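You operate a simulated robot arm through the tools that you are given. There is no shell and no other tool. Be economical: measure what you need, move in short steps, check, and stop when the job is done.

You run a simulated two-armed robot. Do the job below in one go: nothing can be reset, and whatever is moved stays where it is left.

TASK
Recode the lock block to the letter on the card and put it in the blue tray.
Fine: hold the block by its post while you throw the reset lever, to set and back to run. Set down upright: lock block. Where these are worked on the way, their far stop is far enough and under half their travel is too little: reset lever.
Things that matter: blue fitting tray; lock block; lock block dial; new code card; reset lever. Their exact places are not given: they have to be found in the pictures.

The check looks at the end state, three seconds after you hand in, the way a careful person would. Anything else that was tipped, shoved, dropped, spilled or broken makes it a failure.

THE ROBOT
Two 7-joint arms with two-finger parallel grippers on one trunk, on a base that drives. Base frame: it is fixed to the floor where the robot stands at the start and does not move with it; the origin is under the middle of the robot, x ahead of it, y to its left, z up; the surface under the hand at the start is at about z = 90. Lengths are in cm, angles in degrees, forces in N, time in s.
The left shoulder is at the start at [7, 17.7, 117.3], the right one opposite. With the tool pointing down near the work surface each hand reaches from about 30 to 74 cm from the robot's upright axis, wherever it stands, measured 20 degrees to its own side. Places, roughly: blue fitting tray [70, -20, 90]; lock block dial [50, -30, 100]; new code card [80, -40, 100]; reset lever [50, -20, 90]. Payload 3.43 kg a hand.
The tool frame of a hand sits at the grasp point between the pads (the TCP): z along the fingers, y along the line on which they close. The tips reach 3 cm beyond it. The gripper opens to 9.4 cm. The fingers are 2.8 cm wide and 1 cm thick; the gripper's body (5 by 9.6 cm) begins 5.5 cm behind the TCP.
Orientation is that of the tool frame in the base frame, as a unit quaternion [x, y, z, w]. With the fingers straight down and closing along the base's y, the tool's x points along the base's -x, its y along +y and its z along -z.

THE INTERFACE
- The arms move only by the tool send_rows. It takes "left_steps", "right_steps" or both (then of equal length, played together; a hand with none holds still); each is a list of rows, each a list of 7 numbers: the turn, a rotation vector about the base's x, y, z in degrees, then the shift along the base's x, y, z in mm, then the finger opening in mm, from 0 to 94. In form: [[wx, wy, wz, tx, ty, tz, grip], ...]. A call has 1 to 20 rows; each row shifts and turns the commanded pose from where the row before left it. Each row takes 0.2 s and may step no farther than 5 cm and 8.6 degrees from the row before; otherwise, or with a gripper value out of range, the whole call is refused. A pose out of reach is approached as far as the arm can. The call stops where the force on the tool passes 50 N (or 10 N more than at its start, if that is more) or the arm is blocked; 0.2 s more then pass. The fingers move at their own pace (about 15.3 cm/s each) and stop on an object; they squeeze with about 34 N. The grip force told is the motor's: it shows also when the fingers shut on nothing. Time passes only in rows, and 0.2 s behind the last, so rows that do not move let the fingers close. It gives the time, the measured TCP pose, the force on the tool (base axes), the opening and the grip force at its end, in the units of the frame above (readings bear some noise), with the torque about the TCP (base axes, N m) and any sound that the robot's microphone picked up.
- Cameras (640 x 400 px; columns grow to the right, rows downward): "scene" is now at [13.65, -2.8, 149.73]; the picture's right is [-0.33, -0.95, -0.00], its down [-0.49, 0.17, -0.85] and it looks along [0.81, -0.28, -0.52] (base axes); focal length 251 px, centre (320, 200). "left" rides on the left gripper at [7.6, -1.4, -10.2] in its tool frame; the picture's right is [0.18, 0.98, 0.00], its down [-0.75, 0.14, -0.64] and it looks along [-0.63, 0.12, 0.77] (tool axes); focal length 243 px, centre (320, 200). "right" rides on the right gripper at [7.6, 1.4, -10.3] in its tool frame; the picture's right is [-0.18, 0.98, 0.00], its down [-0.75, -0.14, -0.64] and it looks along [-0.63, -0.12, 0.77] (tool axes); focal length 243 px, centre (320, 200).
- get_image(camera): a new picture of that camera. No time passes.
- lift_body(by): slides the trunk up (or, below 0, down) by that many cm; the arms and the scene camera ride with it, the base frame stays. It gives what a move gives, with no picture.
- roll_base(legs): drives the robot by 1 to 6 legs, each [ahead, turn to the left] in cm and degrees, along the robot's own axes; the way and the turn of a leg run together, so that a leg with both is an arc; at most 150 cm and 180 degrees a leg. The arms and the cameras ride along, it lands a little off, and it stops where it bumps. It gives what a move gives.
- pan_tilt(pan, tilt): turns the head with the scene camera to pan (to the left, within 86 degrees either way) and tilt (down, from -29 to 69), counted from straight ahead of the robot. It gives what a move gives.
- locate(camera, pixels): there is no depth. For up to 12 entries [column, row, z] of the newest picture of that camera ("zoom" is the newest enlarged one), the place [x, y] in the base frame at which the ray of that pixel passes the height z, good to about 0.3 cm. No time passes.
- zoom(camera, box): a new picture of the part [left, top, right, bottom] of that camera's present view, enlarged. No time passes.
- sign_off(): hands the job in; it is judged then, once.

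Work in short steps. Measure before you move; look again where a grasp or a placing could have gone wrong, and mend it. You have 80 turns and 70 pictures in all, those below and enlarged ones among them. Open the grippers and draw the arms clear of the work before you hand the job in, unless the task says otherwise.

The tools are called after "Emit:" by a JSON object that holds its "method" and its "body". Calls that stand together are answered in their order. send_rows: Moves the arms, as the interface text tells. Its arguments: {"type":"object","properties":{"left_steps":{"type":"array","items":{"type":"array","items":{"type":"number"}}},"right_steps":{"type":"array","items":{"type":"array","items":{"type":"number"}}}},"required":[]} The other tools are called the same way: lift_body (by) slides the trunk up or down; roll_base (legs) drives the base; pan_tilt (pan, tilt) turns the head that bears the scene camera; get_image (camera) takes a picture; locate (camera, pixels) gives the place at which the rays of pixels pass given heights; zoom (camera, box) takes an enlarged picture of a part of a camera's view; sign_off () hands the job in.

At the start:

```text
time_s: 0.0
left_position: [45.29, -1.5, 131.76]
left_tool_rot: [0.0, 1.0, 0.0, -0.001]
left_force: [0.2, 0.4, -0.3]
left_torque: [0.0, -0.01, 0.02]
left_finger_gap: 9.4
left_finger_force: 0.1
right_position: [36.37, -38.38, 124.78]
right_tool_rot: [0.0, 1.0, 0.001, 0.001]
right_force: [0.0, -0.3, -0.5]
right_torque: [0.03, 0.01, 0.05]
right_finger_gap: 9.38
right_finger_force: 0.1
trunk travel left (down, up): [-75.3, 8.7]
robot x, y, heading: [0.2, -0.17, 0.0]
head pan, tilt: [-19.1, 31.2]
```

scene: 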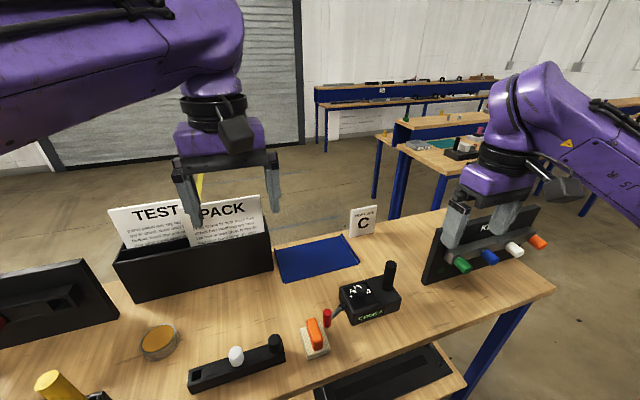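
right: 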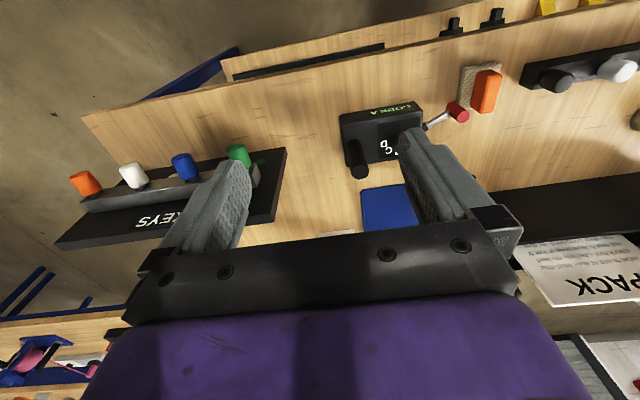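
left: 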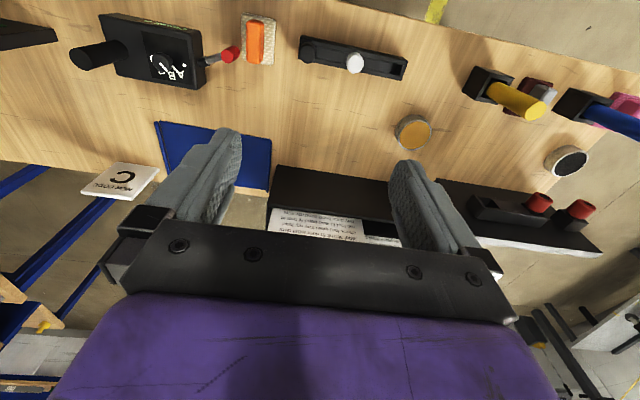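

The card shows C near (362,222); the lock block is at about (370,298) with a post at (389,275) and a red-tipped lever at (330,315). I'll enlarge those parts.

Emit:
{"method": "zoom", "body": {"camera": "scene", "box": [290, 250, 430, 340]}}

Emit:
{"method": "zoom", "body": {"camera": "left", "box": [60, 0, 300, 150]}}

Emit:
{"method": "zoom", "body": {"camera": "right", "box": [320, 60, 520, 185]}}

```text
4.44 times, centred on (360, 295) of scene
```

zoom: 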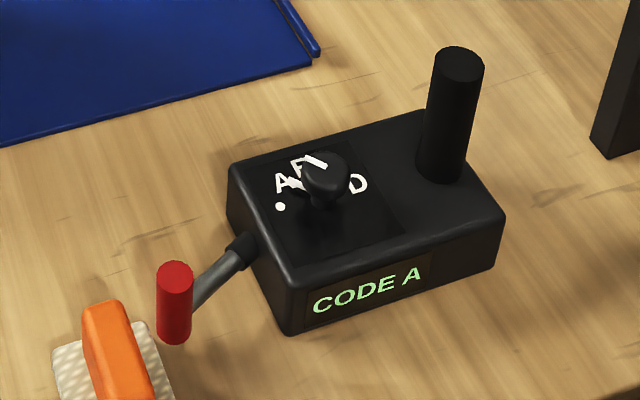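

```text
2.67 times, centred on (180, 75) of left
```

zoom: 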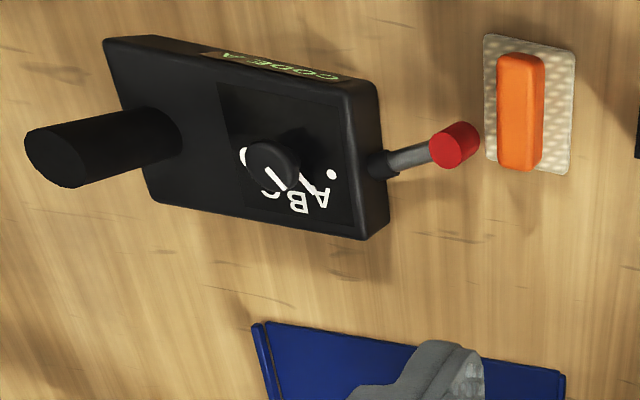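

```text
3.20 times, centred on (420, 122) of right
```

zoom: 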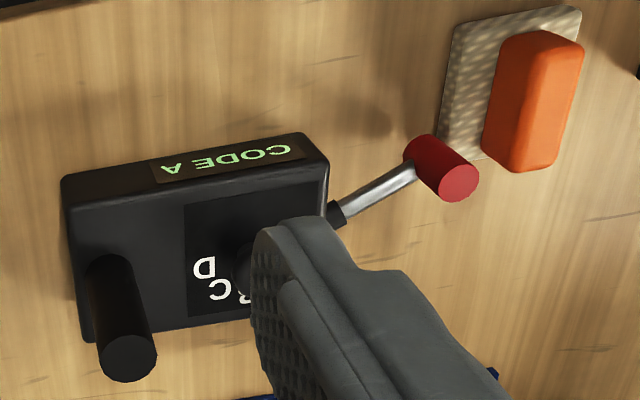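

I'll triangulate the post, knob and lever from two cameras.

Emit:
{"method": "locate", "body": {"camera": "scene", "pixels": [[353.2, 325.4, 90], [399, 310.3, 90], [391.5, 264.6, 105], [391.5, 264.6, 100], [387, 289.4, 96], [361, 288, 95], [361, 288, 100], [327.3, 310.3, 95], [327.3, 310.3, 100], [326.7, 325, 90], [326.7, 325, 95], [344, 296, 96]]}}

Emit:
{"method": "locate", "body": {"camera": "left", "pixels": [[80.8, 59.3, 105], [80.8, 59.3, 100], [163, 62, 95], [163, 62, 100], [230.6, 55, 95], [230.6, 55, 100], [158, 121, 90], [272, 135, 90], [270, 189, 90], [99, 14.5, 96], [320, 37, 90], [203, 43, 94]]}}

Emit:
{"method": "locate", "body": {"camera": "right", "pixels": [[359.7, 171.4, 105], [359.7, 171.4, 100], [463.8, 116.7, 95], [463.8, 116.7, 100], [340, 115, 90], [421, 100, 90]]}}

```text
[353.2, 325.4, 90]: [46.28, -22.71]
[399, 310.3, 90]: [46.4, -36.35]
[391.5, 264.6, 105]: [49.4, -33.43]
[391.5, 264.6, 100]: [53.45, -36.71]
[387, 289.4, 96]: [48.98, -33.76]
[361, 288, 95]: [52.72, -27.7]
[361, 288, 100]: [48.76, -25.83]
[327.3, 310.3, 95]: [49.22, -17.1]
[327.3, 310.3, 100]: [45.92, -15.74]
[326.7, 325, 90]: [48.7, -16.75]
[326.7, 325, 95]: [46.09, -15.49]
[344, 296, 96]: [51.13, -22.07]
```

```text
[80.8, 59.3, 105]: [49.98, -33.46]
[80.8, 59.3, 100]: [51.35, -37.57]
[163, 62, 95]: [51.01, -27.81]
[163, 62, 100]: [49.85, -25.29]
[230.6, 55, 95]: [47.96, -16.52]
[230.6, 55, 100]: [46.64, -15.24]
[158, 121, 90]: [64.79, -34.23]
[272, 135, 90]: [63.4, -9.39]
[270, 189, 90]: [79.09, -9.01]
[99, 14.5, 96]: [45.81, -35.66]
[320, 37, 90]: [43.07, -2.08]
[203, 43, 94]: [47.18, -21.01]
```

```text
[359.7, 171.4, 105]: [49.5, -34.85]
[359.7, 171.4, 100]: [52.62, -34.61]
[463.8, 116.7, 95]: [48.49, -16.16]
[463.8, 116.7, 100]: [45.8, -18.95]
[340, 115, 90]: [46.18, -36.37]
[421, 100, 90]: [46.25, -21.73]
```

Post axis ≈ (49.4,-33.7), top z≈105; knob ≈ (50,-26.4,98); red handle ≈ (48,-17,96). I'll move the left hand back and lower for a closer look at the lever and dial.

Emit:
{"method": "send_rows", "body": {"left_steps": [[0, 0, 0, -25, -25, -35, 94], [0, 0, 0, -25, -25, -35, 94], [0, 0, 0, -25, -25, -35, 94], [0, 0, 0, -25, -25, -30, 94]]}}

Emit:
{"method": "get_image", "body": {"camera": "left"}}

```text
time_s: 1.0
left_position: [35.13, -11.5, 118.18]
left_tool_rot: [-0.001, 1.0, 0.001, 0.0]
left_force: [-0.1, -0.4, 0.8]
left_torque: [0.01, -0.01, -0.02]
left_finger_gap: 9.38
left_finger_force: 0.1
right_position: [36.27, -38.73, 124.78]
right_tool_rot: [0.0, 1.0, 0.002, 0.001]
right_force: [0.6, -0.1, -0.1]
right_torque: [0.01, -0.01, -0.03]
right_finger_gap: 9.4
right_finger_force: 0.0
trunk travel left (down, up): [-75.3, 8.7]
robot x, y, heading: [0.1, 0.01, 0.1]
head pan, tilt: [-19.1, 31.2]
```

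```text
63 pictures are left
```

left: 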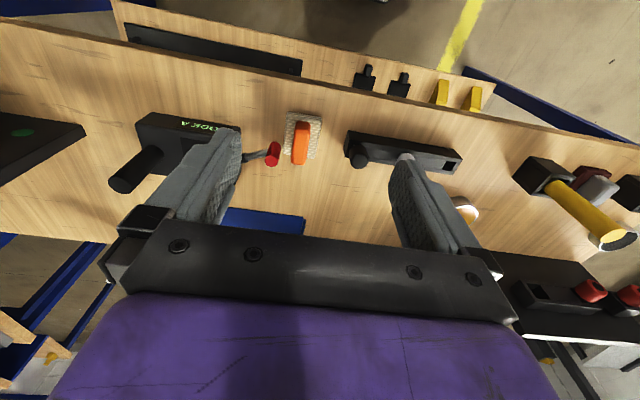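

The finger hides the dial. I'll shift the right hand aside and centre the left hand in y on the dial.

Emit:
{"method": "send_rows", "body": {"left_steps": [[0, 0, 0, 0, 0, 0, 94], [0, 0, 0, 0, 0, 0, 94], [0, 0, 0, 0, 0, 0, 94], [0, 0, 0, 0, -40, -20, 94], [0, 0, 0, 0, -40, -20, 94], [0, 0, 0, 0, -40, -20, 94]], "right_steps": [[0, 0, 0, 0, -45, 0, 94], [0, 0, 0, 0, -45, 0, 94], [0, 0, 0, 0, -45, 0, 94], [0, 0, 0, 0, 0, 0, 94], [0, 0, 0, 0, 0, 0, 94], [0, 0, 0, 0, 0, 0, 94]]}}

Emit:
{"method": "zoom", "body": {"camera": "left", "box": [180, 60, 460, 235]}}

```text
time_s: 2.6
left_position: [37.12, -21.3, 114.43]
left_tool_rot: [-0.022, 1.0, -0.017, 0.001]
left_force: [-0.9, 0.0, 0.6]
left_torque: [0.02, -0.05, 0.02]
left_finger_gap: 9.41
left_finger_force: 0.1
left hand out of reach, approached as far as the arm can: row 6
right_position: [39.96, -50.74, 124.03]
right_tool_rot: [0.001, 1.0, 0.003, 0.003]
right_force: [-1.2, -0.2, -0.2]
right_torque: [-0.03, -0.05, -0.01]
right_finger_gap: 9.41
right_finger_force: 0.1
right hand out of reach, approached as far as the arm can: row 1, 2, 3
trunk travel left (down, up): [-75.3, 8.7]
robot x, y, heading: [0.23, 0.28, -0.1]
head pan, tilt: [-19.1, 31.2]
stopped in row 6 (left hand): the arm was blocked; the commanded pose is now the measured one
```

```text
2.29 times, centred on (320, 148) of left
```

zoom: 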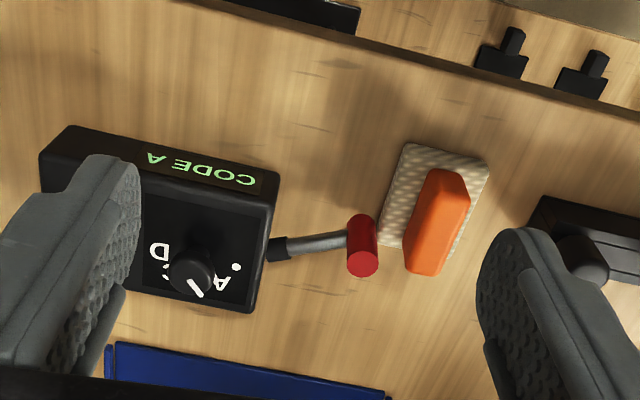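

The lever rod and red handle are visible, but the dial is half hidden. I'll back the left hand off and bring the right hand to y≈-27 for a centred view of the dial.

Emit:
{"method": "send_rows", "body": {"left_steps": [[0, 0, 0, 0, 45, 15, 94], [0, 0, 0, 0, 45, 15, 94], [0, 0, 0, 0, 45, 15, 94], [0, 0, 0, 0, 45, 0, 94], [0, 0, 0, 0, 0, 0, 94], [0, 0, 0, 0, 0, 0, 94], [0, 0, 0, 0, 0, 0, 94]], "right_steps": [[0, 0, 0, 0, 0, 0, 94], [0, 0, 0, 0, 0, 0, 94], [0, 0, 0, -15, 40, 0, 94], [0, 0, 0, -15, 40, -20, 94], [0, 0, 0, -5, 40, -20, 94], [0, 0, 0, 0, 40, -20, 94], [0, 0, 0, 0, 40, -20, 94]]}}

Emit:
{"method": "zoom", "body": {"camera": "right", "box": [180, 60, 460, 235]}}

```text
time_s: 4.2
left_position: [37.24, -3.14, 118.65]
left_tool_rot: [-0.02, 1.0, -0.017, 0.001]
left_force: [-0.2, 0.2, -0.2]
left_torque: [-0.05, 0.02, -0.02]
left_finger_gap: 9.4
left_finger_force: 0.1
right_position: [37.46, -30.01, 115.82]
right_tool_rot: [0.0, 1.0, 0.001, 0.001]
right_force: [0.2, 0.4, 0.0]
right_torque: [-0.01, -0.04, -0.01]
right_finger_gap: 9.42
right_finger_force: 0.0
right hand out of reach, approached as far as the arm can: row 3
trunk travel left (down, up): [-75.3, 8.7]
robot x, y, heading: [0.06, 0.01, 0.2]
head pan, tilt: [-19.1, 31.2]
```

```text
2.29 times, centred on (320, 148) of right
```

zoom: 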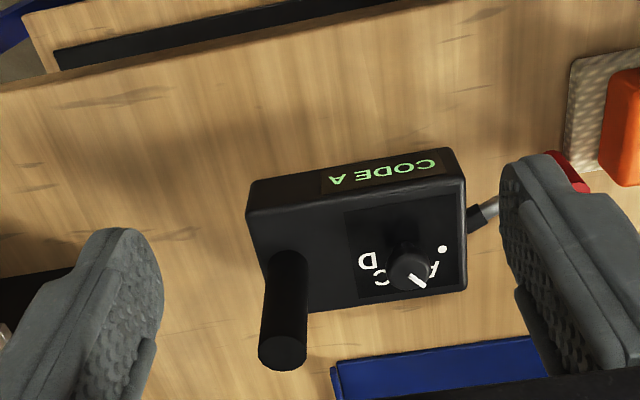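

I'll move the right hand forward 11 cm and slightly left for a steeper view of the dial.

Emit:
{"method": "send_rows", "body": {"right_steps": [[0, 0, 0, 40, 10, 5, 94], [0, 0, 0, 40, 10, 5, 94], [0, 0, 0, 30, 10, 0, 94]]}}

Emit:
{"method": "zoom", "body": {"camera": "right", "box": [240, 10, 464, 150]}}

Emit:
{"method": "zoom", "body": {"camera": "scene", "box": [310, 270, 390, 340]}}

```text
time_s: 5.0
left_position: [37.27, -3.25, 118.72]
left_tool_rot: [-0.02, 1.0, -0.016, 0.0]
left_force: [0.3, 0.1, -0.4]
left_torque: [0.01, 0.03, 0.01]
left_finger_gap: 9.39
left_finger_force: 0.0
right_position: [48.38, -27.29, 116.46]
right_tool_rot: [0.0, 1.0, 0.003, 0.002]
right_force: [0.5, 1.0, 0.5]
right_torque: [-0.02, -0.01, -0.02]
right_finger_gap: 9.39
right_finger_force: 0.1
trunk travel left (down, up): [-75.3, 8.7]
robot x, y, heading: [-0.05, 0.2, -0.4]
head pan, tilt: [-19.1, 31.2]
```

```text
2.86 times, centred on (352, 80) of right
```

zoom: 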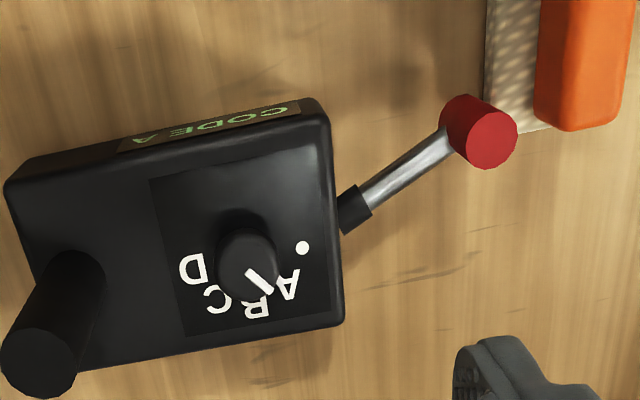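

```text
5.71 times, centred on (350, 305) of scene
```

zoom: 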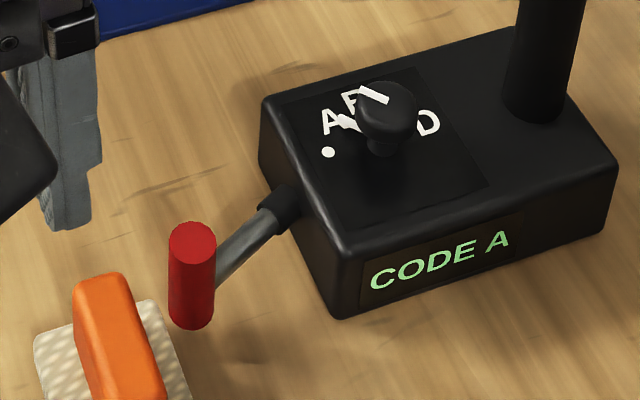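

Letters run A→D clockwise from above at ~45° spacing (pointer on A; C is ~90° clockwise). I'll measure the stub, rod end and handle from both views to learn the lever's axis.

Emit:
{"method": "locate", "body": {"camera": "right", "pixels": [[362.5, 83.5, 92], [362.5, 83.5, 96], [409.8, 58.2, 94], [409.8, 58.2, 98], [400, 51.0, 91], [400, 51.0, 94], [326.5, 98.2, 95], [326.5, 98.2, 96], [326.5, 100, 98], [254, 135, 105]]}}

Emit:
{"method": "locate", "body": {"camera": "scene", "pixels": [[343.9, 306.4, 92], [343.9, 306.4, 96], [327.7, 312, 94], [327.7, 312, 98], [328, 326.7, 90], [328, 326.7, 93], [361, 295.5, 95], [361, 295.5, 96], [362, 289, 98], [397, 313.5, 90], [352, 325, 90], [344.5, 288.5, 96]]}}

```text
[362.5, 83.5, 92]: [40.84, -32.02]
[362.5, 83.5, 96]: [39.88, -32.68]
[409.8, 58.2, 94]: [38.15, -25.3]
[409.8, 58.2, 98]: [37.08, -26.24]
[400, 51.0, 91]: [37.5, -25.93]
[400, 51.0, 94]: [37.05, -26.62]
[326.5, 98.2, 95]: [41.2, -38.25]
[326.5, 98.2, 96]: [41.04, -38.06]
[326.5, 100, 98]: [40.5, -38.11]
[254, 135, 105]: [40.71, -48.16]
```

```text
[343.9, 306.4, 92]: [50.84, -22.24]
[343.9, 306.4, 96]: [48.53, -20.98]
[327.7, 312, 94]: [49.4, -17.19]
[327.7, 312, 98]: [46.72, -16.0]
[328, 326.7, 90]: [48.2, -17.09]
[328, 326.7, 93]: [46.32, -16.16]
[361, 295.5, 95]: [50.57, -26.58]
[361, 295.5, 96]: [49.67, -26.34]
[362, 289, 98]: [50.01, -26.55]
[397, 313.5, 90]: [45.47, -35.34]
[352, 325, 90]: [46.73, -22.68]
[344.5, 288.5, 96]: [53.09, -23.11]
```

Handle ≈ (47.4,-16.6), z 91–97, pivot stub ≈ (50.9,-22.3,92): it swings about a vertical axis. I'll turn the right hand to close along x and lean it 35° toward -y, ready to take the post.

Emit:
{"method": "send_rows", "body": {"right_steps": [[0, 0, 8.2, 1, -8, -3, 94], [0, 0, 8.2, 1, -8, -3, 94], [0, 0, 8.2, 1, -8, -3, 94], [0, 0, 8.2, 1, -8, -3, 94], [0, 0, 8.2, 1, -8, -3, 94], [0, 0, 8.2, 1, -8, -3, 94], [0, 0, 8.2, 1, -8, -3, 94], [0, 0, 8.2, 1, -8, -3, 94], [0, 0, 8.2, 1, -8, -3, 94], [0, 0, 8.2, 1, -8, -3, 94], [0, 0, 8, 1, -8, -3, 94], [7, 0, 0, 1, -8, -5, 94], [7, 0, 0, 1, -8, -5, 94], [7, 0, 0, 1, -8, -4, 94], [7, 0, 0, 0, -8, -4, 94], [7, 0, 0, 0, -8, -4, 94]]}}

Emit:
{"method": "get_image", "body": {"camera": "right"}}

Emit:
{"method": "get_image", "body": {"camera": "scene"}}

```text
time_s: 8.4
left_position: [37.4, -3.38, 118.65]
left_tool_rot: [-0.02, 1.0, -0.015, 0.001]
left_force: [-0.1, 0.4, -0.4]
left_torque: [0.01, 0.01, -0.06]
left_finger_gap: 9.4
left_finger_force: 0.1
right_position: [50.0, -40.12, 111.16]
right_tool_rot: [0.674, -0.674, -0.215, -0.212]
right_force: [0.2, -0.3, -0.3]
right_torque: [0.01, -0.01, 0.04]
right_finger_gap: 9.41
right_finger_force: 0.0
trunk travel left (down, up): [-75.3, 8.7]
robot x, y, heading: [0.01, 0.01, 0.1]
head pan, tilt: [-19.1, 31.2]
```

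```text
58 pictures are left
```

right: 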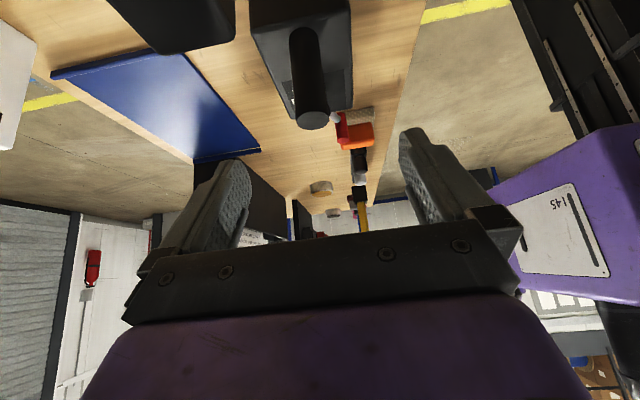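

```text
57 pictures are left
```

scene: 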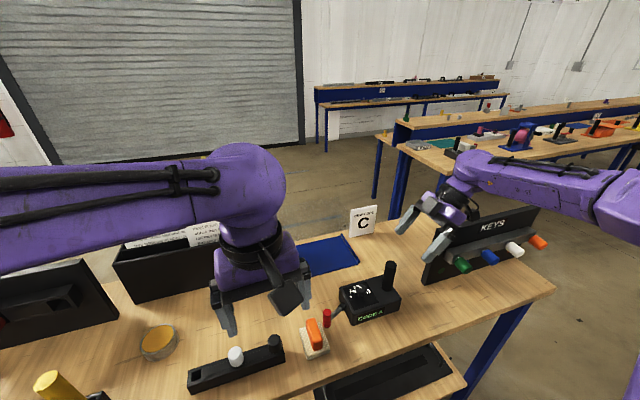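

Post top is at (313,120) in the right view, between the fingers. I'll check post alignment and where the KEYS board stands relative to the right hand.

Emit:
{"method": "locate", "body": {"camera": "right", "pixels": [[313, 119, 105], [313, 119, 104], [303, 40, 96], [250, 30, 96], [352, 20, 96]]}}

Emit:
{"method": "locate", "body": {"camera": "scene", "pixels": [[425, 282, 90], [443, 214, 105], [443, 214, 108], [540, 206, 105], [389, 266, 105], [459, 265, 98], [320, 237, 90], [355, 262, 90], [283, 281, 90], [276, 249, 90]]}}

```text
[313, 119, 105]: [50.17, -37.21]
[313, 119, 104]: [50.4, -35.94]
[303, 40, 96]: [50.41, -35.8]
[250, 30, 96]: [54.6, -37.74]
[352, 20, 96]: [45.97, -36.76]
```

```text
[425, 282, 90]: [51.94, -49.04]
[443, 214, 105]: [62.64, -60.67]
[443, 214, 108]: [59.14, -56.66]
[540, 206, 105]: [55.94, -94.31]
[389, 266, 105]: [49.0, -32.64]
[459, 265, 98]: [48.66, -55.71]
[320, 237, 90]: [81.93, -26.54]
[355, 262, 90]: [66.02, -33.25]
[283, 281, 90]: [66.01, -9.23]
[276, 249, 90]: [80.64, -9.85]
```

Refined: post axis ≈ (50.7,-34.8), top z 103, and the KEYS board edge (52,-49) is close to the right wrist camera. I'll swing the hand -45° so it leans toward the robot instead, at a pre-grasp pose.

Emit:
{"method": "send_rows", "body": {"right_steps": [[0, 0, -7.5, -6, 3, -1, 94], [0, 0, -7.5, -6, 3, -6, 94], [0, 0, -7.5, -5, 2, -6, 80], [0, 0, -7.5, -5, 2, -6, 70], [0, 0, -7.5, -5, 2, -6, 60], [0, 0, -7.5, -5, 2, -6, 60]]}}

Emit:
{"method": "get_image", "body": {"camera": "right"}}

Emit:
{"method": "get_image", "body": {"camera": "scene"}}

```text
time_s: 9.8
left_position: [37.32, -3.07, 118.64]
left_tool_rot: [-0.021, 1.0, -0.019, 0.002]
left_force: [0.2, 0.2, 0.6]
left_torque: [-0.04, 0.02, -0.02]
left_finger_gap: 9.38
left_finger_force: 0.2
right_position: [46.65, -38.78, 108.11]
right_tool_rot: [-0.365, 0.881, 0.118, 0.278]
right_force: [0.3, -0.2, 0.2]
right_torque: [-0.02, 0.01, -0.03]
right_finger_gap: 6.0
right_finger_force: 0.0
trunk travel left (down, up): [-75.3, 8.7]
robot x, y, heading: [-0.1, 0.26, 0.2]
head pan, tilt: [-19.1, 31.2]
```

```text
56 pictures are left
```

right: 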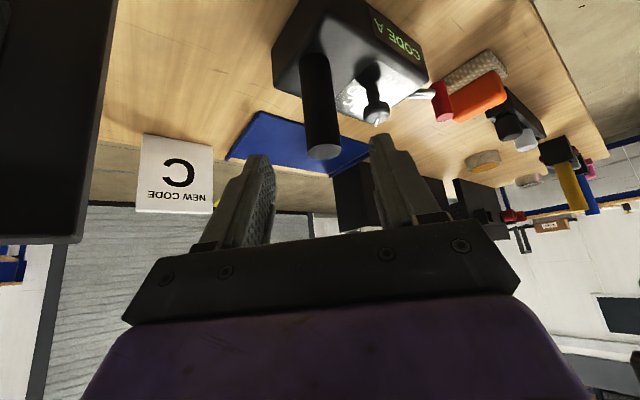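

```text
55 pictures are left
```

scene: 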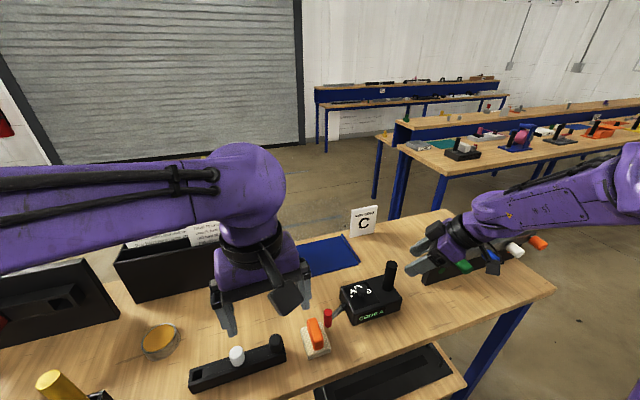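

The post (top at (325,152)) is centred between the fingers; I'll advance along the finger direction and check.

Emit:
{"method": "send_rows", "body": {"right_steps": [[0, 0, 0, 10, 10, -19, 60], [0, 0, 0, 10, 10, -19, 60], [0, 0, 0, 10, 9, -18, 60], [0, 0, 0, 8, 9, -18, 60], [0, 0, 0, 0, 0, 0, 60]]}}

Emit:
{"method": "get_image", "body": {"camera": "right"}}

Emit:
{"method": "zoom", "body": {"camera": "scene", "box": [320, 210, 480, 330]}}

```text
time_s: 11.0
left_position: [37.28, -3.34, 118.75]
left_tool_rot: [-0.02, 1.0, -0.017, 0.002]
left_force: [0.2, -0.3, 0.3]
left_torque: [0.03, 0.01, 0.01]
left_finger_gap: 9.4
left_finger_force: 0.0
right_position: [50.48, -34.74, 100.6]
right_tool_rot: [-0.365, 0.881, 0.118, 0.278]
right_force: [0.0, -0.1, 0.3]
right_torque: [-0.02, -0.02, 0.01]
right_finger_gap: 6.0
right_finger_force: 0.0
trunk travel left (down, up): [-75.3, 8.7]
robot x, y, heading: [0.23, 0.15, -0.0]
head pan, tilt: [-19.1, 31.2]
```

```text
54 pictures are left
```

right: 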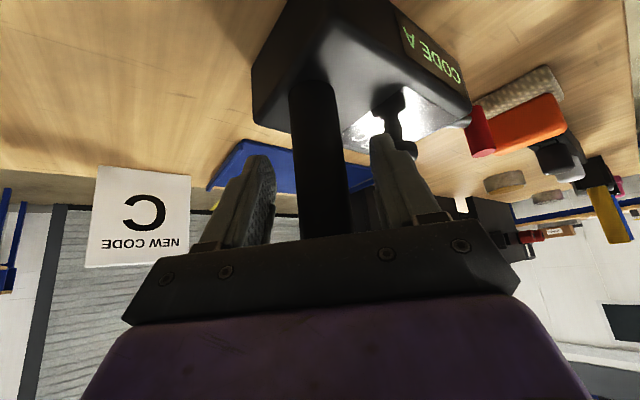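

```text
3.33 times, centred on (400, 270) of scene
```

zoom: 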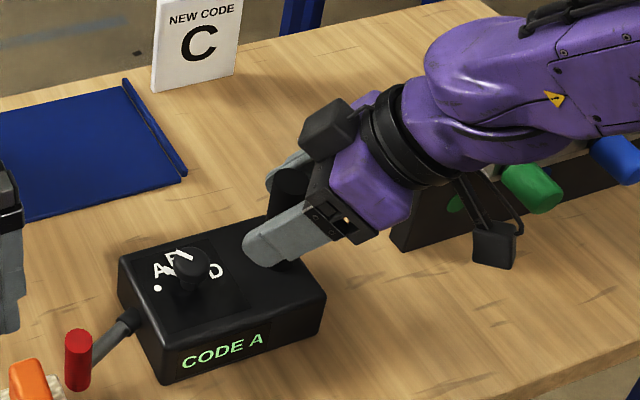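

The post sits between the pads with no contact forces; I'll close the right gripper on it.

Emit:
{"method": "send_rows", "body": {"right_steps": [[0, 0, 0, 0, 0, 0, 30], [0, 0, 0, 0, 0, 0, 10], [0, 0, 0, 0, 0, 0, 5], [0, 0, 0, 0, 0, 0, 5]]}}

Emit:
{"method": "get_image", "body": {"camera": "right"}}

```text
time_s: 12.0
left_position: [37.19, -3.41, 118.69]
left_tool_rot: [-0.02, 1.0, -0.017, 0.001]
left_force: [0.4, -0.8, 0.6]
left_torque: [0.0, 0.03, 0.03]
left_finger_gap: 9.4
left_finger_force: 0.1
right_position: [50.48, -34.85, 100.72]
right_tool_rot: [-0.365, 0.881, 0.117, 0.278]
right_force: [-1.9, 2.1, -0.6]
right_torque: [0.02, -0.06, 0.05]
right_finger_gap: 3.15
right_finger_force: 33.5
trunk travel left (down, up): [-75.3, 8.7]
robot x, y, heading: [0.04, -0.26, -0.2]
head pan, tilt: [-19.1, 31.2]
```

```text
52 pictures are left
```

right: 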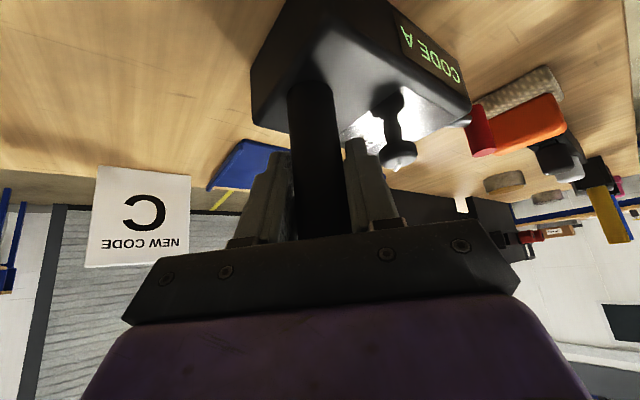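

Post gripped (3.15 cm). Now I'll bring the left hand above the red handle, yawed -61° so its fingers flank the rod direction.

Emit:
{"method": "send_rows", "body": {"left_steps": [[2, 0, -7.6, 13, -17, -10, 94], [0, 0, -7.6, 13, -17, -10, 80], [0, 0, -7.6, 13, -17, -10, 70], [0, 0, -7.6, 13, -17, -10, 60], [0, 0, -7.6, 13, -17, -10, 60], [0, 0, -7.6, 13, -16, -10, 60], [0, 0, -7.6, 12, -16, -10, 60], [0, 0, -7.6, 12, -16, -10, 60]]}}

Emit:
{"method": "get_image", "body": {"camera": "left"}}

Emit:
{"method": "get_image", "body": {"camera": "scene"}}

```text
time_s: 13.8
left_position: [48.79, -15.36, 112.11]
left_tool_rot: [0.473, 0.881, -0.014, 0.009]
left_force: [0.0, 0.2, -0.3]
left_torque: [-0.02, -0.02, 0.01]
left_finger_gap: 5.99
left_finger_force: 0.1
right_position: [50.39, -34.84, 100.7]
right_tool_rot: [-0.365, 0.881, 0.117, 0.279]
right_force: [3.2, 1.8, 0.8]
right_torque: [-0.24, 0.08, -0.02]
right_finger_gap: 3.15
right_finger_force: 33.8
trunk travel left (down, up): [-75.3, 8.7]
robot x, y, heading: [0.03, -0.17, 0.2]
head pan, tilt: [-19.1, 31.2]
```

```text
51 pictures are left
```

left: 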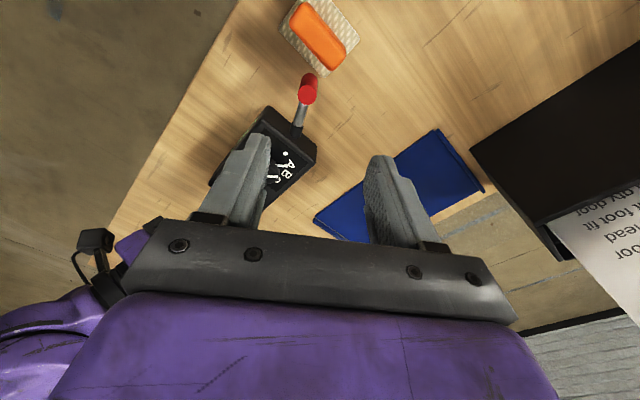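

```text
50 pictures are left
```

scene: 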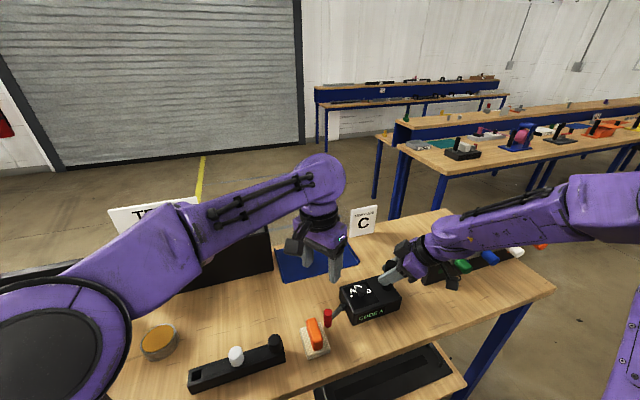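

I'll locate the red handle top (308,88) and the orange object in this left view.

Emit:
{"method": "locate", "body": {"camera": "left", "pixels": [[308, 85, 96], [308, 85, 97], [308, 85, 98], [300, 128, 93], [318, 74, 90], [287, 30, 90], [340, 68, 93], [296, 130, 92]]}}

Emit:
{"method": "send_rows", "body": {"left_steps": [[0, 0, 0, 0, 0, 0, 60]]}}

```text
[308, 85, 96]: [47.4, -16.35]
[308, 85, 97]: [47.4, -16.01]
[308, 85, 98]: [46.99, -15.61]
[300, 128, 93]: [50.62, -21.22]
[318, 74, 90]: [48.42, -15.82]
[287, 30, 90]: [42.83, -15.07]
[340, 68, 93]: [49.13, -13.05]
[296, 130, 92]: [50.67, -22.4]
```

```text
time_s: 14.2
left_position: [48.73, -15.33, 111.98]
left_tool_rot: [0.472, 0.881, -0.013, 0.007]
left_force: [1.2, -0.2, -0.4]
left_torque: [0.0, 0.0, -0.02]
left_finger_gap: 6.01
left_finger_force: 0.0
right_position: [50.49, -34.91, 100.74]
right_tool_rot: [-0.365, 0.881, 0.118, 0.278]
right_force: [0.5, 0.1, 2.5]
right_torque: [0.01, 0.0, -0.08]
right_finger_gap: 3.19
right_finger_force: 34.2
trunk travel left (down, up): [-75.3, 8.7]
robot x, y, heading: [-0.18, 0.19, -0.2]
head pan, tilt: [-19.1, 31.2]
```

Handle top ≈ (47.4,-16.2,97), with the orange item close by. I'll zoom to judge the clearance.

Emit:
{"method": "zoom", "body": {"camera": "left", "box": [230, 0, 390, 100]}}

Emit:
{"method": "zoom", "body": {"camera": "scene", "box": [290, 290, 360, 360]}}

```text
4.00 times, centred on (310, 50) of left
```

zoom: 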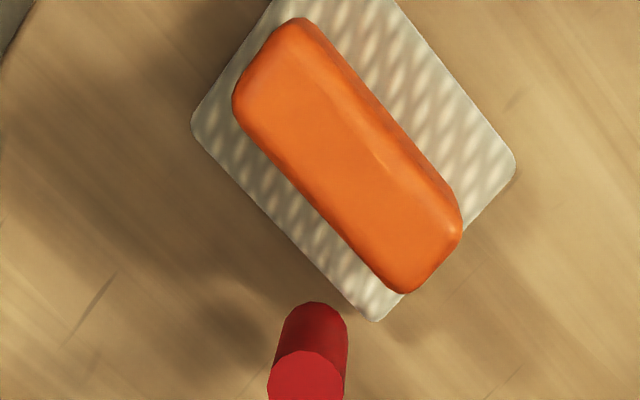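

```text
5.71 times, centred on (325, 325) of scene
```

zoom: 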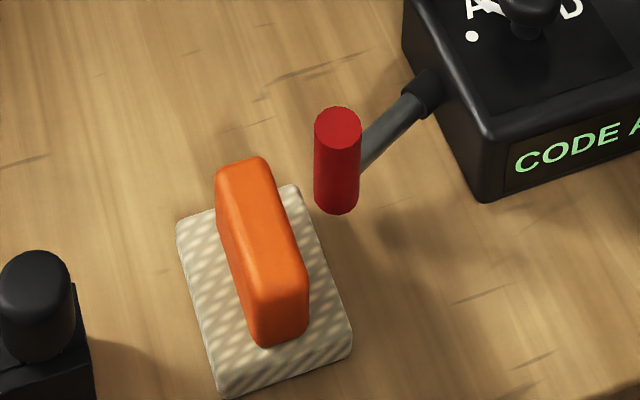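

Clearance is fine with a 40 mm opening. I'll descend over the handle.

Emit:
{"method": "send_rows", "body": {"left_steps": [[0, 0, -4, -11, -13, 0, 44], [0, 0, 0, 0, 0, -40, 44], [0, 0, 0, 0, 0, -40, 44], [0, 0, 0, 0, 0, -35, 44], [0, 0, 0, 0, 0, -35, 44], [0, 0, 0, 0, 0, 0, 44]]}}

Emit:
{"method": "zoom", "body": {"camera": "scene", "box": [280, 240, 420, 340]}}

Emit:
{"method": "get_image", "body": {"camera": "left"}}

```text
time_s: 15.3
left_position: [46.35, -17.81, 98.87]
left_tool_rot: [0.519, 0.855, 0.003, 0.011]
left_force: [-8.2, 8.1, 25.2]
left_torque: [0.46, -0.38, 0.08]
left_finger_gap: 4.28
left_finger_force: 0.0
right_position: [50.47, -34.45, 101.09]
right_tool_rot: [-0.368, 0.879, 0.115, 0.28]
right_force: [-1.6, 0.2, 6.9]
right_torque: [0.49, -0.25, 0.36]
right_finger_gap: 3.2
right_finger_force: 34.7
trunk travel left (down, up): [-75.3, 8.7]
robot x, y, heading: [-0.52, -0.0, 0.3]
head pan, tilt: [-19.1, 31.2]
stopped in row 5 (left hand): the force on the tool passed its limit at 65 N (the readings are from after the stop); the commanded pose is now the measured one
```

```text
4.00 times, centred on (350, 290) of scene
```

zoom: 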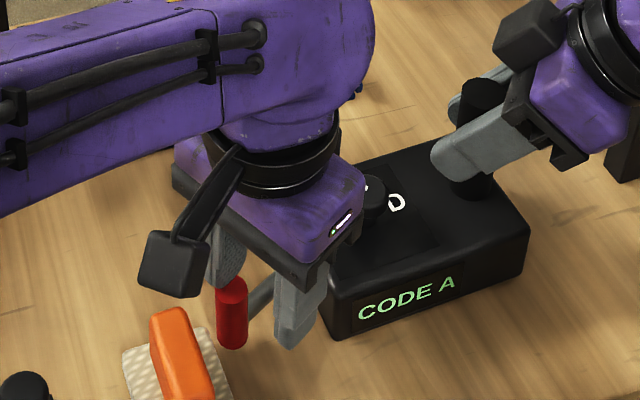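

```text
46 pictures are left
```

left: 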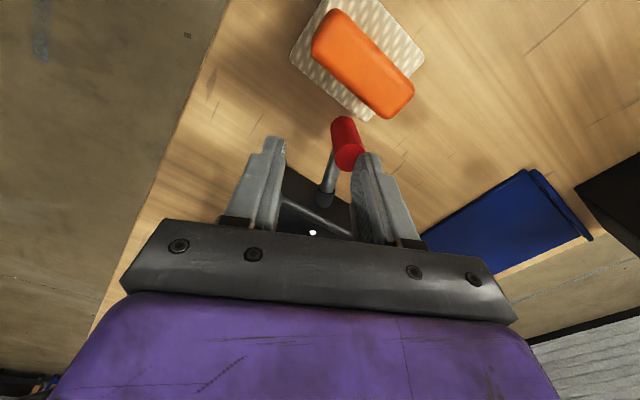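

A finger landed on the handle: the hand came to (46.35,-17.8) rather than (47.6,-16.6). I'll raise it, let it settle and re-measure.

Emit:
{"method": "send_rows", "body": {"left_steps": [[0, 0, 0, 0, 0, 30, 44], [0, 0, 0, 0, 0, 20, 44], [0, 0, 0, 0, 0, 0, 44], [0, 0, 0, 0, 0, 0, 44]]}}

Emit:
{"method": "get_image", "body": {"camera": "left"}}

Emit:
{"method": "zoom", "body": {"camera": "scene", "box": [290, 250, 430, 340]}}

```text
time_s: 16.3
left_position: [46.82, -17.83, 103.62]
left_tool_rot: [0.516, 0.857, 0.0, 0.006]
left_force: [-0.7, -0.5, -1.1]
left_torque: [-0.01, -0.01, -0.03]
left_finger_gap: 4.39
left_finger_force: 0.0
right_position: [50.47, -34.72, 100.59]
right_tool_rot: [-0.367, 0.88, 0.118, 0.278]
right_force: [0.0, -0.7, -0.1]
right_torque: [0.21, -0.07, 0.12]
right_finger_gap: 3.18
right_finger_force: 34.2
trunk travel left (down, up): [-75.3, 8.7]
robot x, y, heading: [-0.51, 0.26, 0.1]
head pan, tilt: [-19.1, 31.2]
```

```text
45 pictures are left
```

left: 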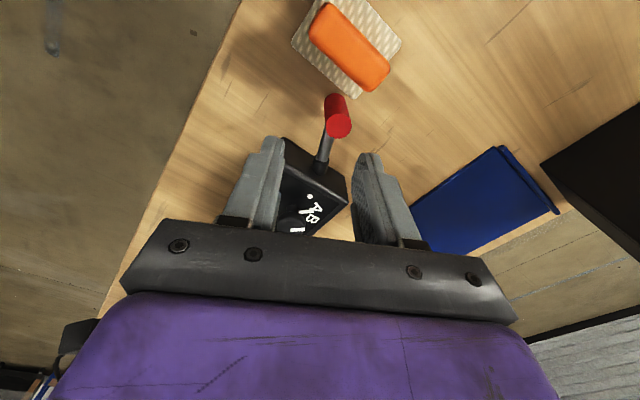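

```text
4.44 times, centred on (360, 295) of scene
```

zoom: 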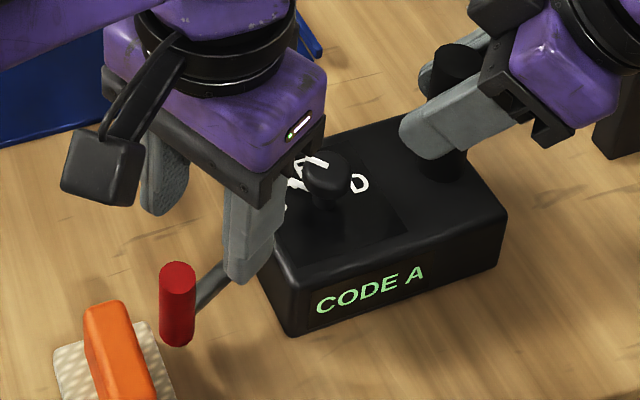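

Block and lever are undisturbed. I'll locate the handle top (339,122) and the rod stub from the current pose.

Emit:
{"method": "locate", "body": {"camera": "left", "pixels": [[339, 123, 97], [339, 123, 96], [339, 123, 98], [323, 160, 93], [318, 166, 92], [333, 98, 92], [315, 150, 100]]}}

```text
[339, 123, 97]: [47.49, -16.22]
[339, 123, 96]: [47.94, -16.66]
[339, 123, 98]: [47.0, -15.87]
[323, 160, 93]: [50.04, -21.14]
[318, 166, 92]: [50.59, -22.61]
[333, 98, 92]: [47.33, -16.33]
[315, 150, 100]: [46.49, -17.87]
```

Handle is at (47.45,-16.25). I'll shift +7, +14 mm and check before descending.

Emit:
{"method": "send_rows", "body": {"left_steps": [[0, 0, 0, 7, 14, 0, 50], [0, 0, 0, 0, 0, 0, 50], [0, 0, 0, 0, 0, 0, 50]]}}

Emit:
{"method": "get_image", "body": {"camera": "left"}}

```text
time_s: 17.1
left_position: [47.21, -16.65, 103.48]
left_tool_rot: [0.519, 0.855, 0.003, 0.008]
left_force: [0.4, 0.4, -0.2]
left_torque: [0.02, 0.0, 0.03]
left_finger_gap: 5.0
left_finger_force: 0.1
right_position: [50.66, -34.69, 100.72]
right_tool_rot: [-0.366, 0.88, 0.118, 0.278]
right_force: [0.5, 0.0, -3.3]
right_torque: [-0.06, -0.03, 0.08]
right_finger_gap: 3.19
right_finger_force: 34.1
trunk travel left (down, up): [-75.3, 8.7]
robot x, y, heading: [0.08, 0.03, 0.2]
head pan, tilt: [-19.1, 31.2]
```

```text
43 pictures are left
```

left: 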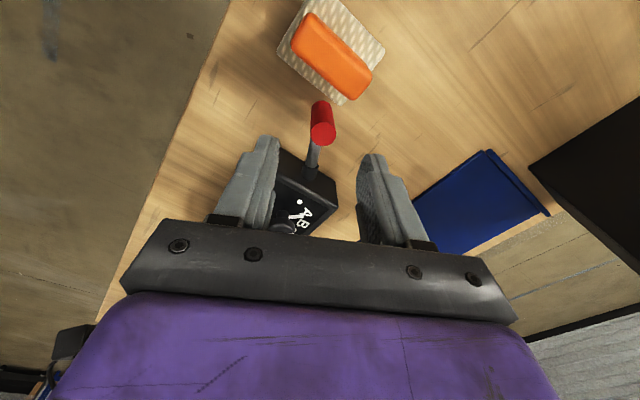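

Handle (321,132) now lies mid-way between the fingers. I'll descend 6.5 cm.

Emit:
{"method": "send_rows", "body": {"left_steps": [[0, 0, 0, 2, 3, -20, 50], [0, 0, 0, 0, 0, -20, 50], [0, 0, 0, 0, 0, -20, 50], [0, 0, 0, 0, 0, -5, 50], [0, 0, 0, 0, 0, 0, 50]]}}

Emit:
{"method": "get_image", "body": {"camera": "left"}}

```text
time_s: 18.3
left_position: [47.66, -16.31, 96.76]
left_tool_rot: [0.519, 0.854, 0.003, 0.006]
left_force: [0.7, 0.1, 0.7]
left_torque: [0.0, -0.01, 0.02]
left_finger_gap: 5.02
left_finger_force: 0.1
right_position: [50.61, -34.79, 100.65]
right_tool_rot: [-0.366, 0.88, 0.119, 0.279]
right_force: [0.0, 0.4, -3.2]
right_torque: [-0.02, -0.09, 0.03]
right_finger_gap: 3.17
right_finger_force: 33.8
trunk travel left (down, up): [-75.3, 8.7]
robot x, y, heading: [0.05, 0.03, -0.0]
head pan, tilt: [-19.1, 31.2]
```

```text
42 pictures are left
```

left: 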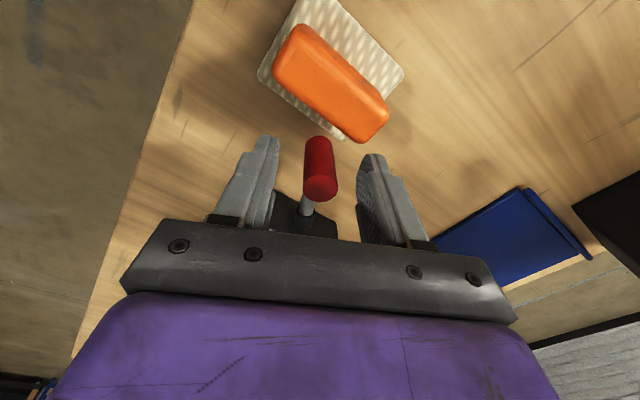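

The handle stands between the fingers. I'll close gently to 15 mm command and see the gap it settles at.

Emit:
{"method": "send_rows", "body": {"left_steps": [[0, 0, 0, 0, 0, 0, 25], [0, 0, 0, 0, 0, 0, 10], [0, 0, 0, 0, 0, 0, 5]]}}

```text
time_s: 19.1
left_position: [47.58, -16.39, 96.79]
left_tool_rot: [0.519, 0.855, 0.003, 0.007]
left_force: [0.2, 0.3, 0.0]
left_torque: [-0.31, 0.67, 0.02]
left_finger_gap: 1.92
left_finger_force: 33.6
right_position: [50.68, -34.8, 100.72]
right_tool_rot: [-0.365, 0.881, 0.118, 0.278]
right_force: [-0.1, -0.1, -2.7]
right_torque: [0.52, -0.55, 0.03]
right_finger_gap: 3.18
right_finger_force: 33.8
trunk travel left (down, up): [-75.3, 8.7]
robot x, y, heading: [0.04, 0.07, 0.1]
head pan, tilt: [-19.1, 31.2]
```

Handle gripped (1.9 cm). I'll swing it 16° about the pivot (50.4,-22.3) toward +x and check forces.

Emit:
{"method": "send_rows", "body": {"left_steps": [[0, 0, -4, 4.2, 1.8, 0, 5], [0, 0, -4, 4.3, 1.6, 0, 5], [0, 0, -4, 4.5, 1.2, 0, 5], [0, 0, -4, 4.5, 1.0, 0, 5]]}}

Emit:
{"method": "zoom", "body": {"camera": "scene", "box": [290, 250, 430, 340]}}

```text
time_s: 20.1
left_position: [49.28, -15.69, 96.93]
left_tool_rot: [0.634, 0.773, 0.002, 0.007]
left_force: [0.1, 3.0, -0.4]
left_torque: [-0.31, 0.64, 0.13]
left_finger_gap: 1.94
left_finger_force: 33.7
right_position: [50.73, -34.73, 100.67]
right_tool_rot: [-0.366, 0.88, 0.119, 0.278]
right_force: [1.0, -2.7, -0.7]
right_torque: [0.61, -0.59, -0.15]
right_finger_gap: 3.15
right_finger_force: 33.6
trunk travel left (down, up): [-75.3, 8.7]
robot x, y, heading: [-0.04, 0.38, 0.2]
head pan, tilt: [-19.1, 31.2]
```

```text
4.44 times, centred on (360, 295) of scene
```

zoom: 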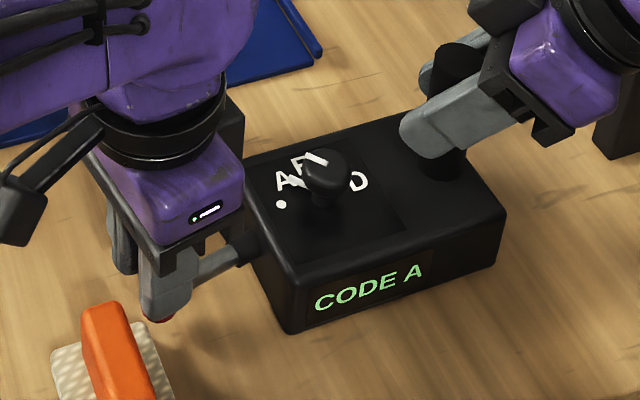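

The lever swings freely with the block still in place. I'll continue another ~24°.

Emit:
{"method": "send_rows", "body": {"left_steps": [[0, 0, -4, 4.5, 0.6, 0, 5], [0, 0, -4, 4.6, 0.3, 0, 5], [0, 0, -4, 4.6, -0.1, 0, 5], [0, 0, -4, 4.6, -0.3, 0, 5], [0, 0, -4, 4.6, -0.6, 0, 5], [0, 0, -4, 4.5, -0.9, 0, 5]]}}

```text
time_s: 21.5
left_position: [52.09, -15.79, 97.05]
left_tool_rot: [0.781, 0.625, 0.002, 0.005]
left_force: [0.5, 13.8, -5.7]
left_torque: [0.75, 0.35, -0.13]
left_finger_gap: 1.88
left_finger_force: 34.0
right_position: [50.63, -34.83, 100.8]
right_tool_rot: [-0.366, 0.88, 0.118, 0.279]
right_force: [-0.8, -12.2, 4.6]
right_torque: [0.5, -0.45, 0.2]
right_finger_gap: 3.16
right_finger_force: 34.2
trunk travel left (down, up): [-75.3, 8.7]
robot x, y, heading: [0.01, 0.17, -0.1]
head pan, tilt: [-19.1, 31.2]
```

Force on the tool is +14 N in y, so I'm pressing inward; I'll ease +2 mm in y and continue the swing.

Emit:
{"method": "send_rows", "body": {"left_steps": [[0, 0, 0, 0, 2.5, 0, 5], [0, 0, -4, 4.4, -0.9, 0, 5], [0, 0, -4, 4.4, -1.2, 0, 5], [0, 0, -4, 4.3, -1.5, 0, 5]]}}

Emit:
{"method": "zoom", "body": {"camera": "scene", "box": [290, 250, 430, 340]}}

```text
time_s: 22.5
left_position: [53.32, -16.18, 96.99]
left_tool_rot: [0.841, 0.541, -0.001, 0.008]
left_force: [-1.1, -1.7, 0.3]
left_torque: [0.2, 0.41, 0.06]
left_finger_gap: 1.94
left_finger_force: 34.1
right_position: [50.67, -34.77, 100.66]
right_tool_rot: [-0.365, 0.88, 0.119, 0.278]
right_force: [1.3, 1.8, -0.5]
right_torque: [0.55, -0.58, -0.27]
right_finger_gap: 3.16
right_finger_force: 34.4
trunk travel left (down, up): [-75.3, 8.7]
robot x, y, heading: [-0.18, 0.03, 0.4]
head pan, tilt: [-19.1, 31.2]
```

```text
4.44 times, centred on (360, 295) of scene
```

zoom: 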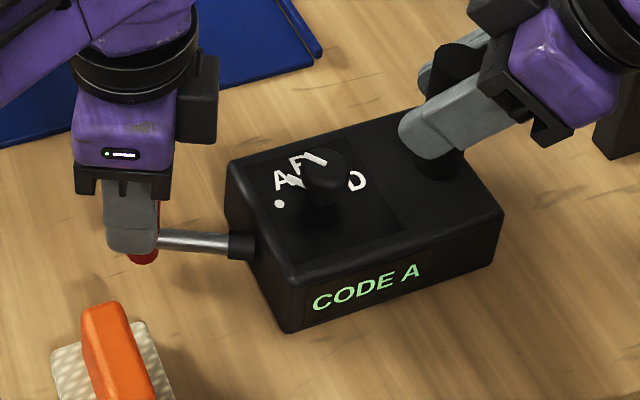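

Still no stop (angle ≈ +26°). I'll keep going in small steps until resistance.

Emit:
{"method": "send_rows", "body": {"left_steps": [[0, 0, -4, 4.1, -2.1, 0, 5], [0, 0, -4, 3.9, -2.3, 0, 5], [0, 0, -4, 3.8, -2.6, 0, 5]]}}

```text
time_s: 23.3
left_position: [56.1, -13.61, 97.08]
left_tool_rot: [0.893, 0.451, 0.001, 0.006]
left_force: [-0.9, -0.1, 0.6]
left_torque: [0.01, -0.02, -0.03]
left_finger_gap: 0.51
left_finger_force: 0.1
left hand out of reach, approached as far as the arm can: row 1, 2, 3
right_position: [50.54, -34.86, 100.68]
right_tool_rot: [-0.366, 0.881, 0.115, 0.277]
right_force: [-1.9, -1.9, 3.8]
right_torque: [-0.65, 0.7, 0.11]
right_finger_gap: 3.18
right_finger_force: 33.7
trunk travel left (down, up): [-75.3, 8.7]
robot x, y, heading: [-0.09, 0.06, 0.0]
head pan, tilt: [-19.1, 31.2]
```

The wrist hit its limit and the hand slipped off the handle. Let me look at the state.

Emit:
{"method": "zoom", "body": {"camera": "scene", "box": [290, 240, 430, 340]}}

Emit:
{"method": "get_image", "body": {"camera": "left"}}

```text
4.00 times, centred on (360, 290) of scene
```

zoom: 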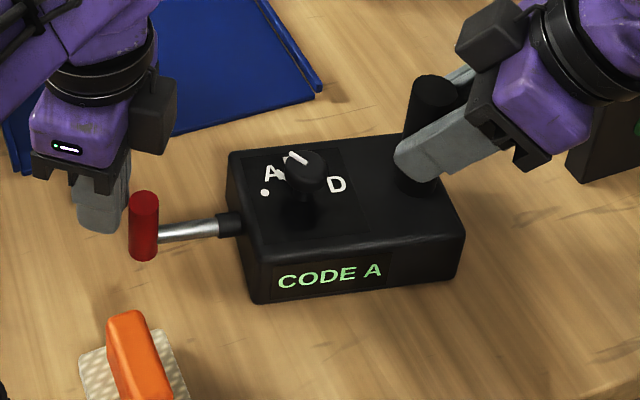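

```text
38 pictures are left
```

left: 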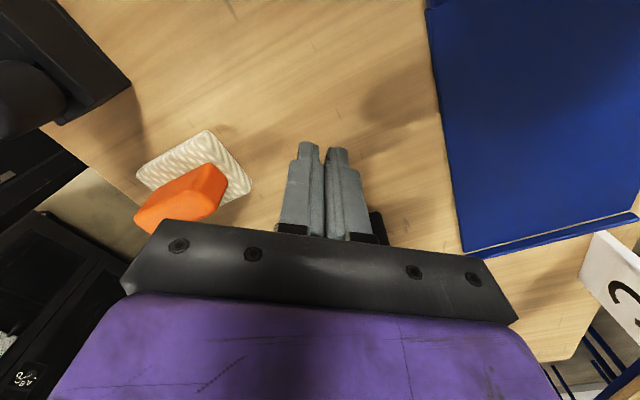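

The block yawed ~12° about the post as the hand slipped. I'll raise the left hand, unwind its yaw and measure lever and block again.

Emit:
{"method": "send_rows", "body": {"left_steps": [[0, 0, 0, 0, 4, 20, 5], [0, 0, 0, 0, 0, 30, 5], [0, 0, 0, -5, 5, 30, 40], [0, 0, 8, -10, 5, 20, 60], [0, 0, 8, -10, 5, 10, 60], [0, 0, 8, -10, 5, 0, 60], [0, 0, 8, -10, 0, 0, 60], [0, 0, 8, -10, 0, 0, 60], [0, 0, 8, -10, 0, 0, 60], [0, 0, 8, -10, 0, 0, 60], [0, 0, 0, 0, 0, 0, 60]]}}

Emit:
{"method": "get_image", "body": {"camera": "left"}}

Emit:
{"method": "get_image", "body": {"camera": "scene"}}

```text
time_s: 25.7
left_position: [48.52, -11.22, 107.94]
left_tool_rot: [0.574, 0.819, -0.002, 0.006]
left_force: [0.3, -0.7, 0.0]
left_torque: [0.03, -0.02, 0.0]
left_finger_gap: 6.02
left_finger_force: 0.0
right_position: [50.63, -34.64, 100.71]
right_tool_rot: [-0.366, 0.88, 0.118, 0.278]
right_force: [-1.0, 1.2, -0.9]
right_torque: [-0.24, 0.3, -0.02]
right_finger_gap: 3.17
right_finger_force: 34.2
trunk travel left (down, up): [-75.3, 8.7]
robot x, y, heading: [-0.26, -0.31, -0.0]
head pan, tilt: [-19.1, 31.2]
```

```text
37 pictures are left
```

left: 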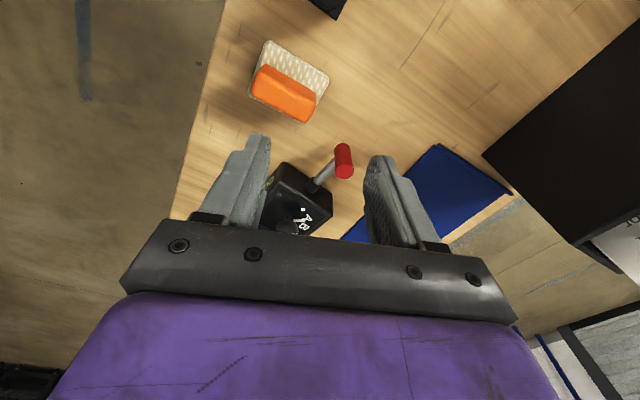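

```text
36 pictures are left
```

scene: 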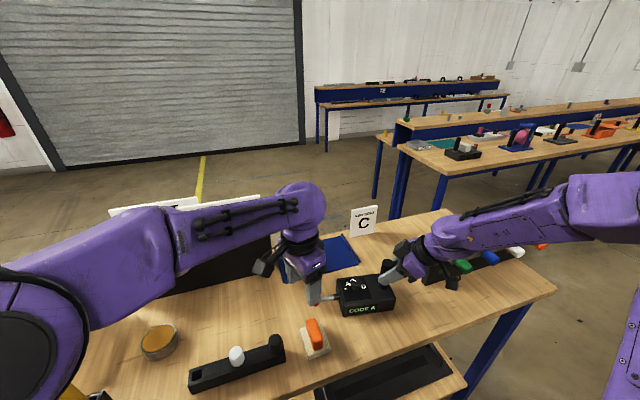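

I'll enlarge the lever region in the left view for exact points.

Emit:
{"method": "zoom", "body": {"camera": "left", "box": [240, 120, 400, 240]}}

Emit:
{"method": "locate", "body": {"camera": "left", "pixels": [[345, 171, 97], [345, 171, 96], [314, 186, 92.5], [288, 163, 96], [332, 189, 96], [343, 147, 92], [322, 180, 94]]}}

Emit:
{"method": "locate", "body": {"camera": "scene", "pixels": [[344, 318, 90], [394, 309, 90], [388.5, 293, 96]]}}

```text
3.33 times, centred on (320, 180) of left
```

zoom: 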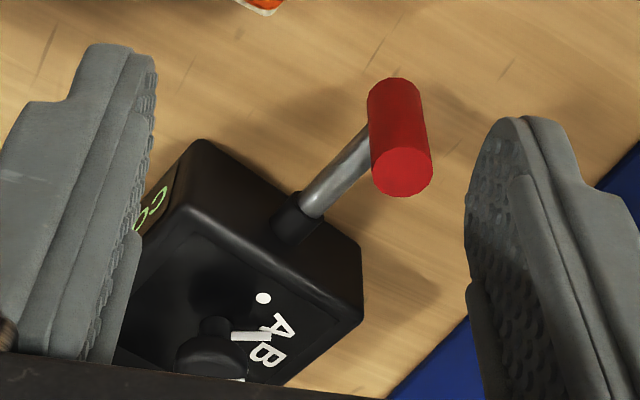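

```text
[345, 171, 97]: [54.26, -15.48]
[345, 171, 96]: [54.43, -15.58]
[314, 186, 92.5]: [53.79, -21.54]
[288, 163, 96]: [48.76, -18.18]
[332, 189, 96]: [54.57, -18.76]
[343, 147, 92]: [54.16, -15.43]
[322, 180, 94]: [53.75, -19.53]
```

```text
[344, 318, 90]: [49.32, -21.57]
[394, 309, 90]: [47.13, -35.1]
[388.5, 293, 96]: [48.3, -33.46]
```

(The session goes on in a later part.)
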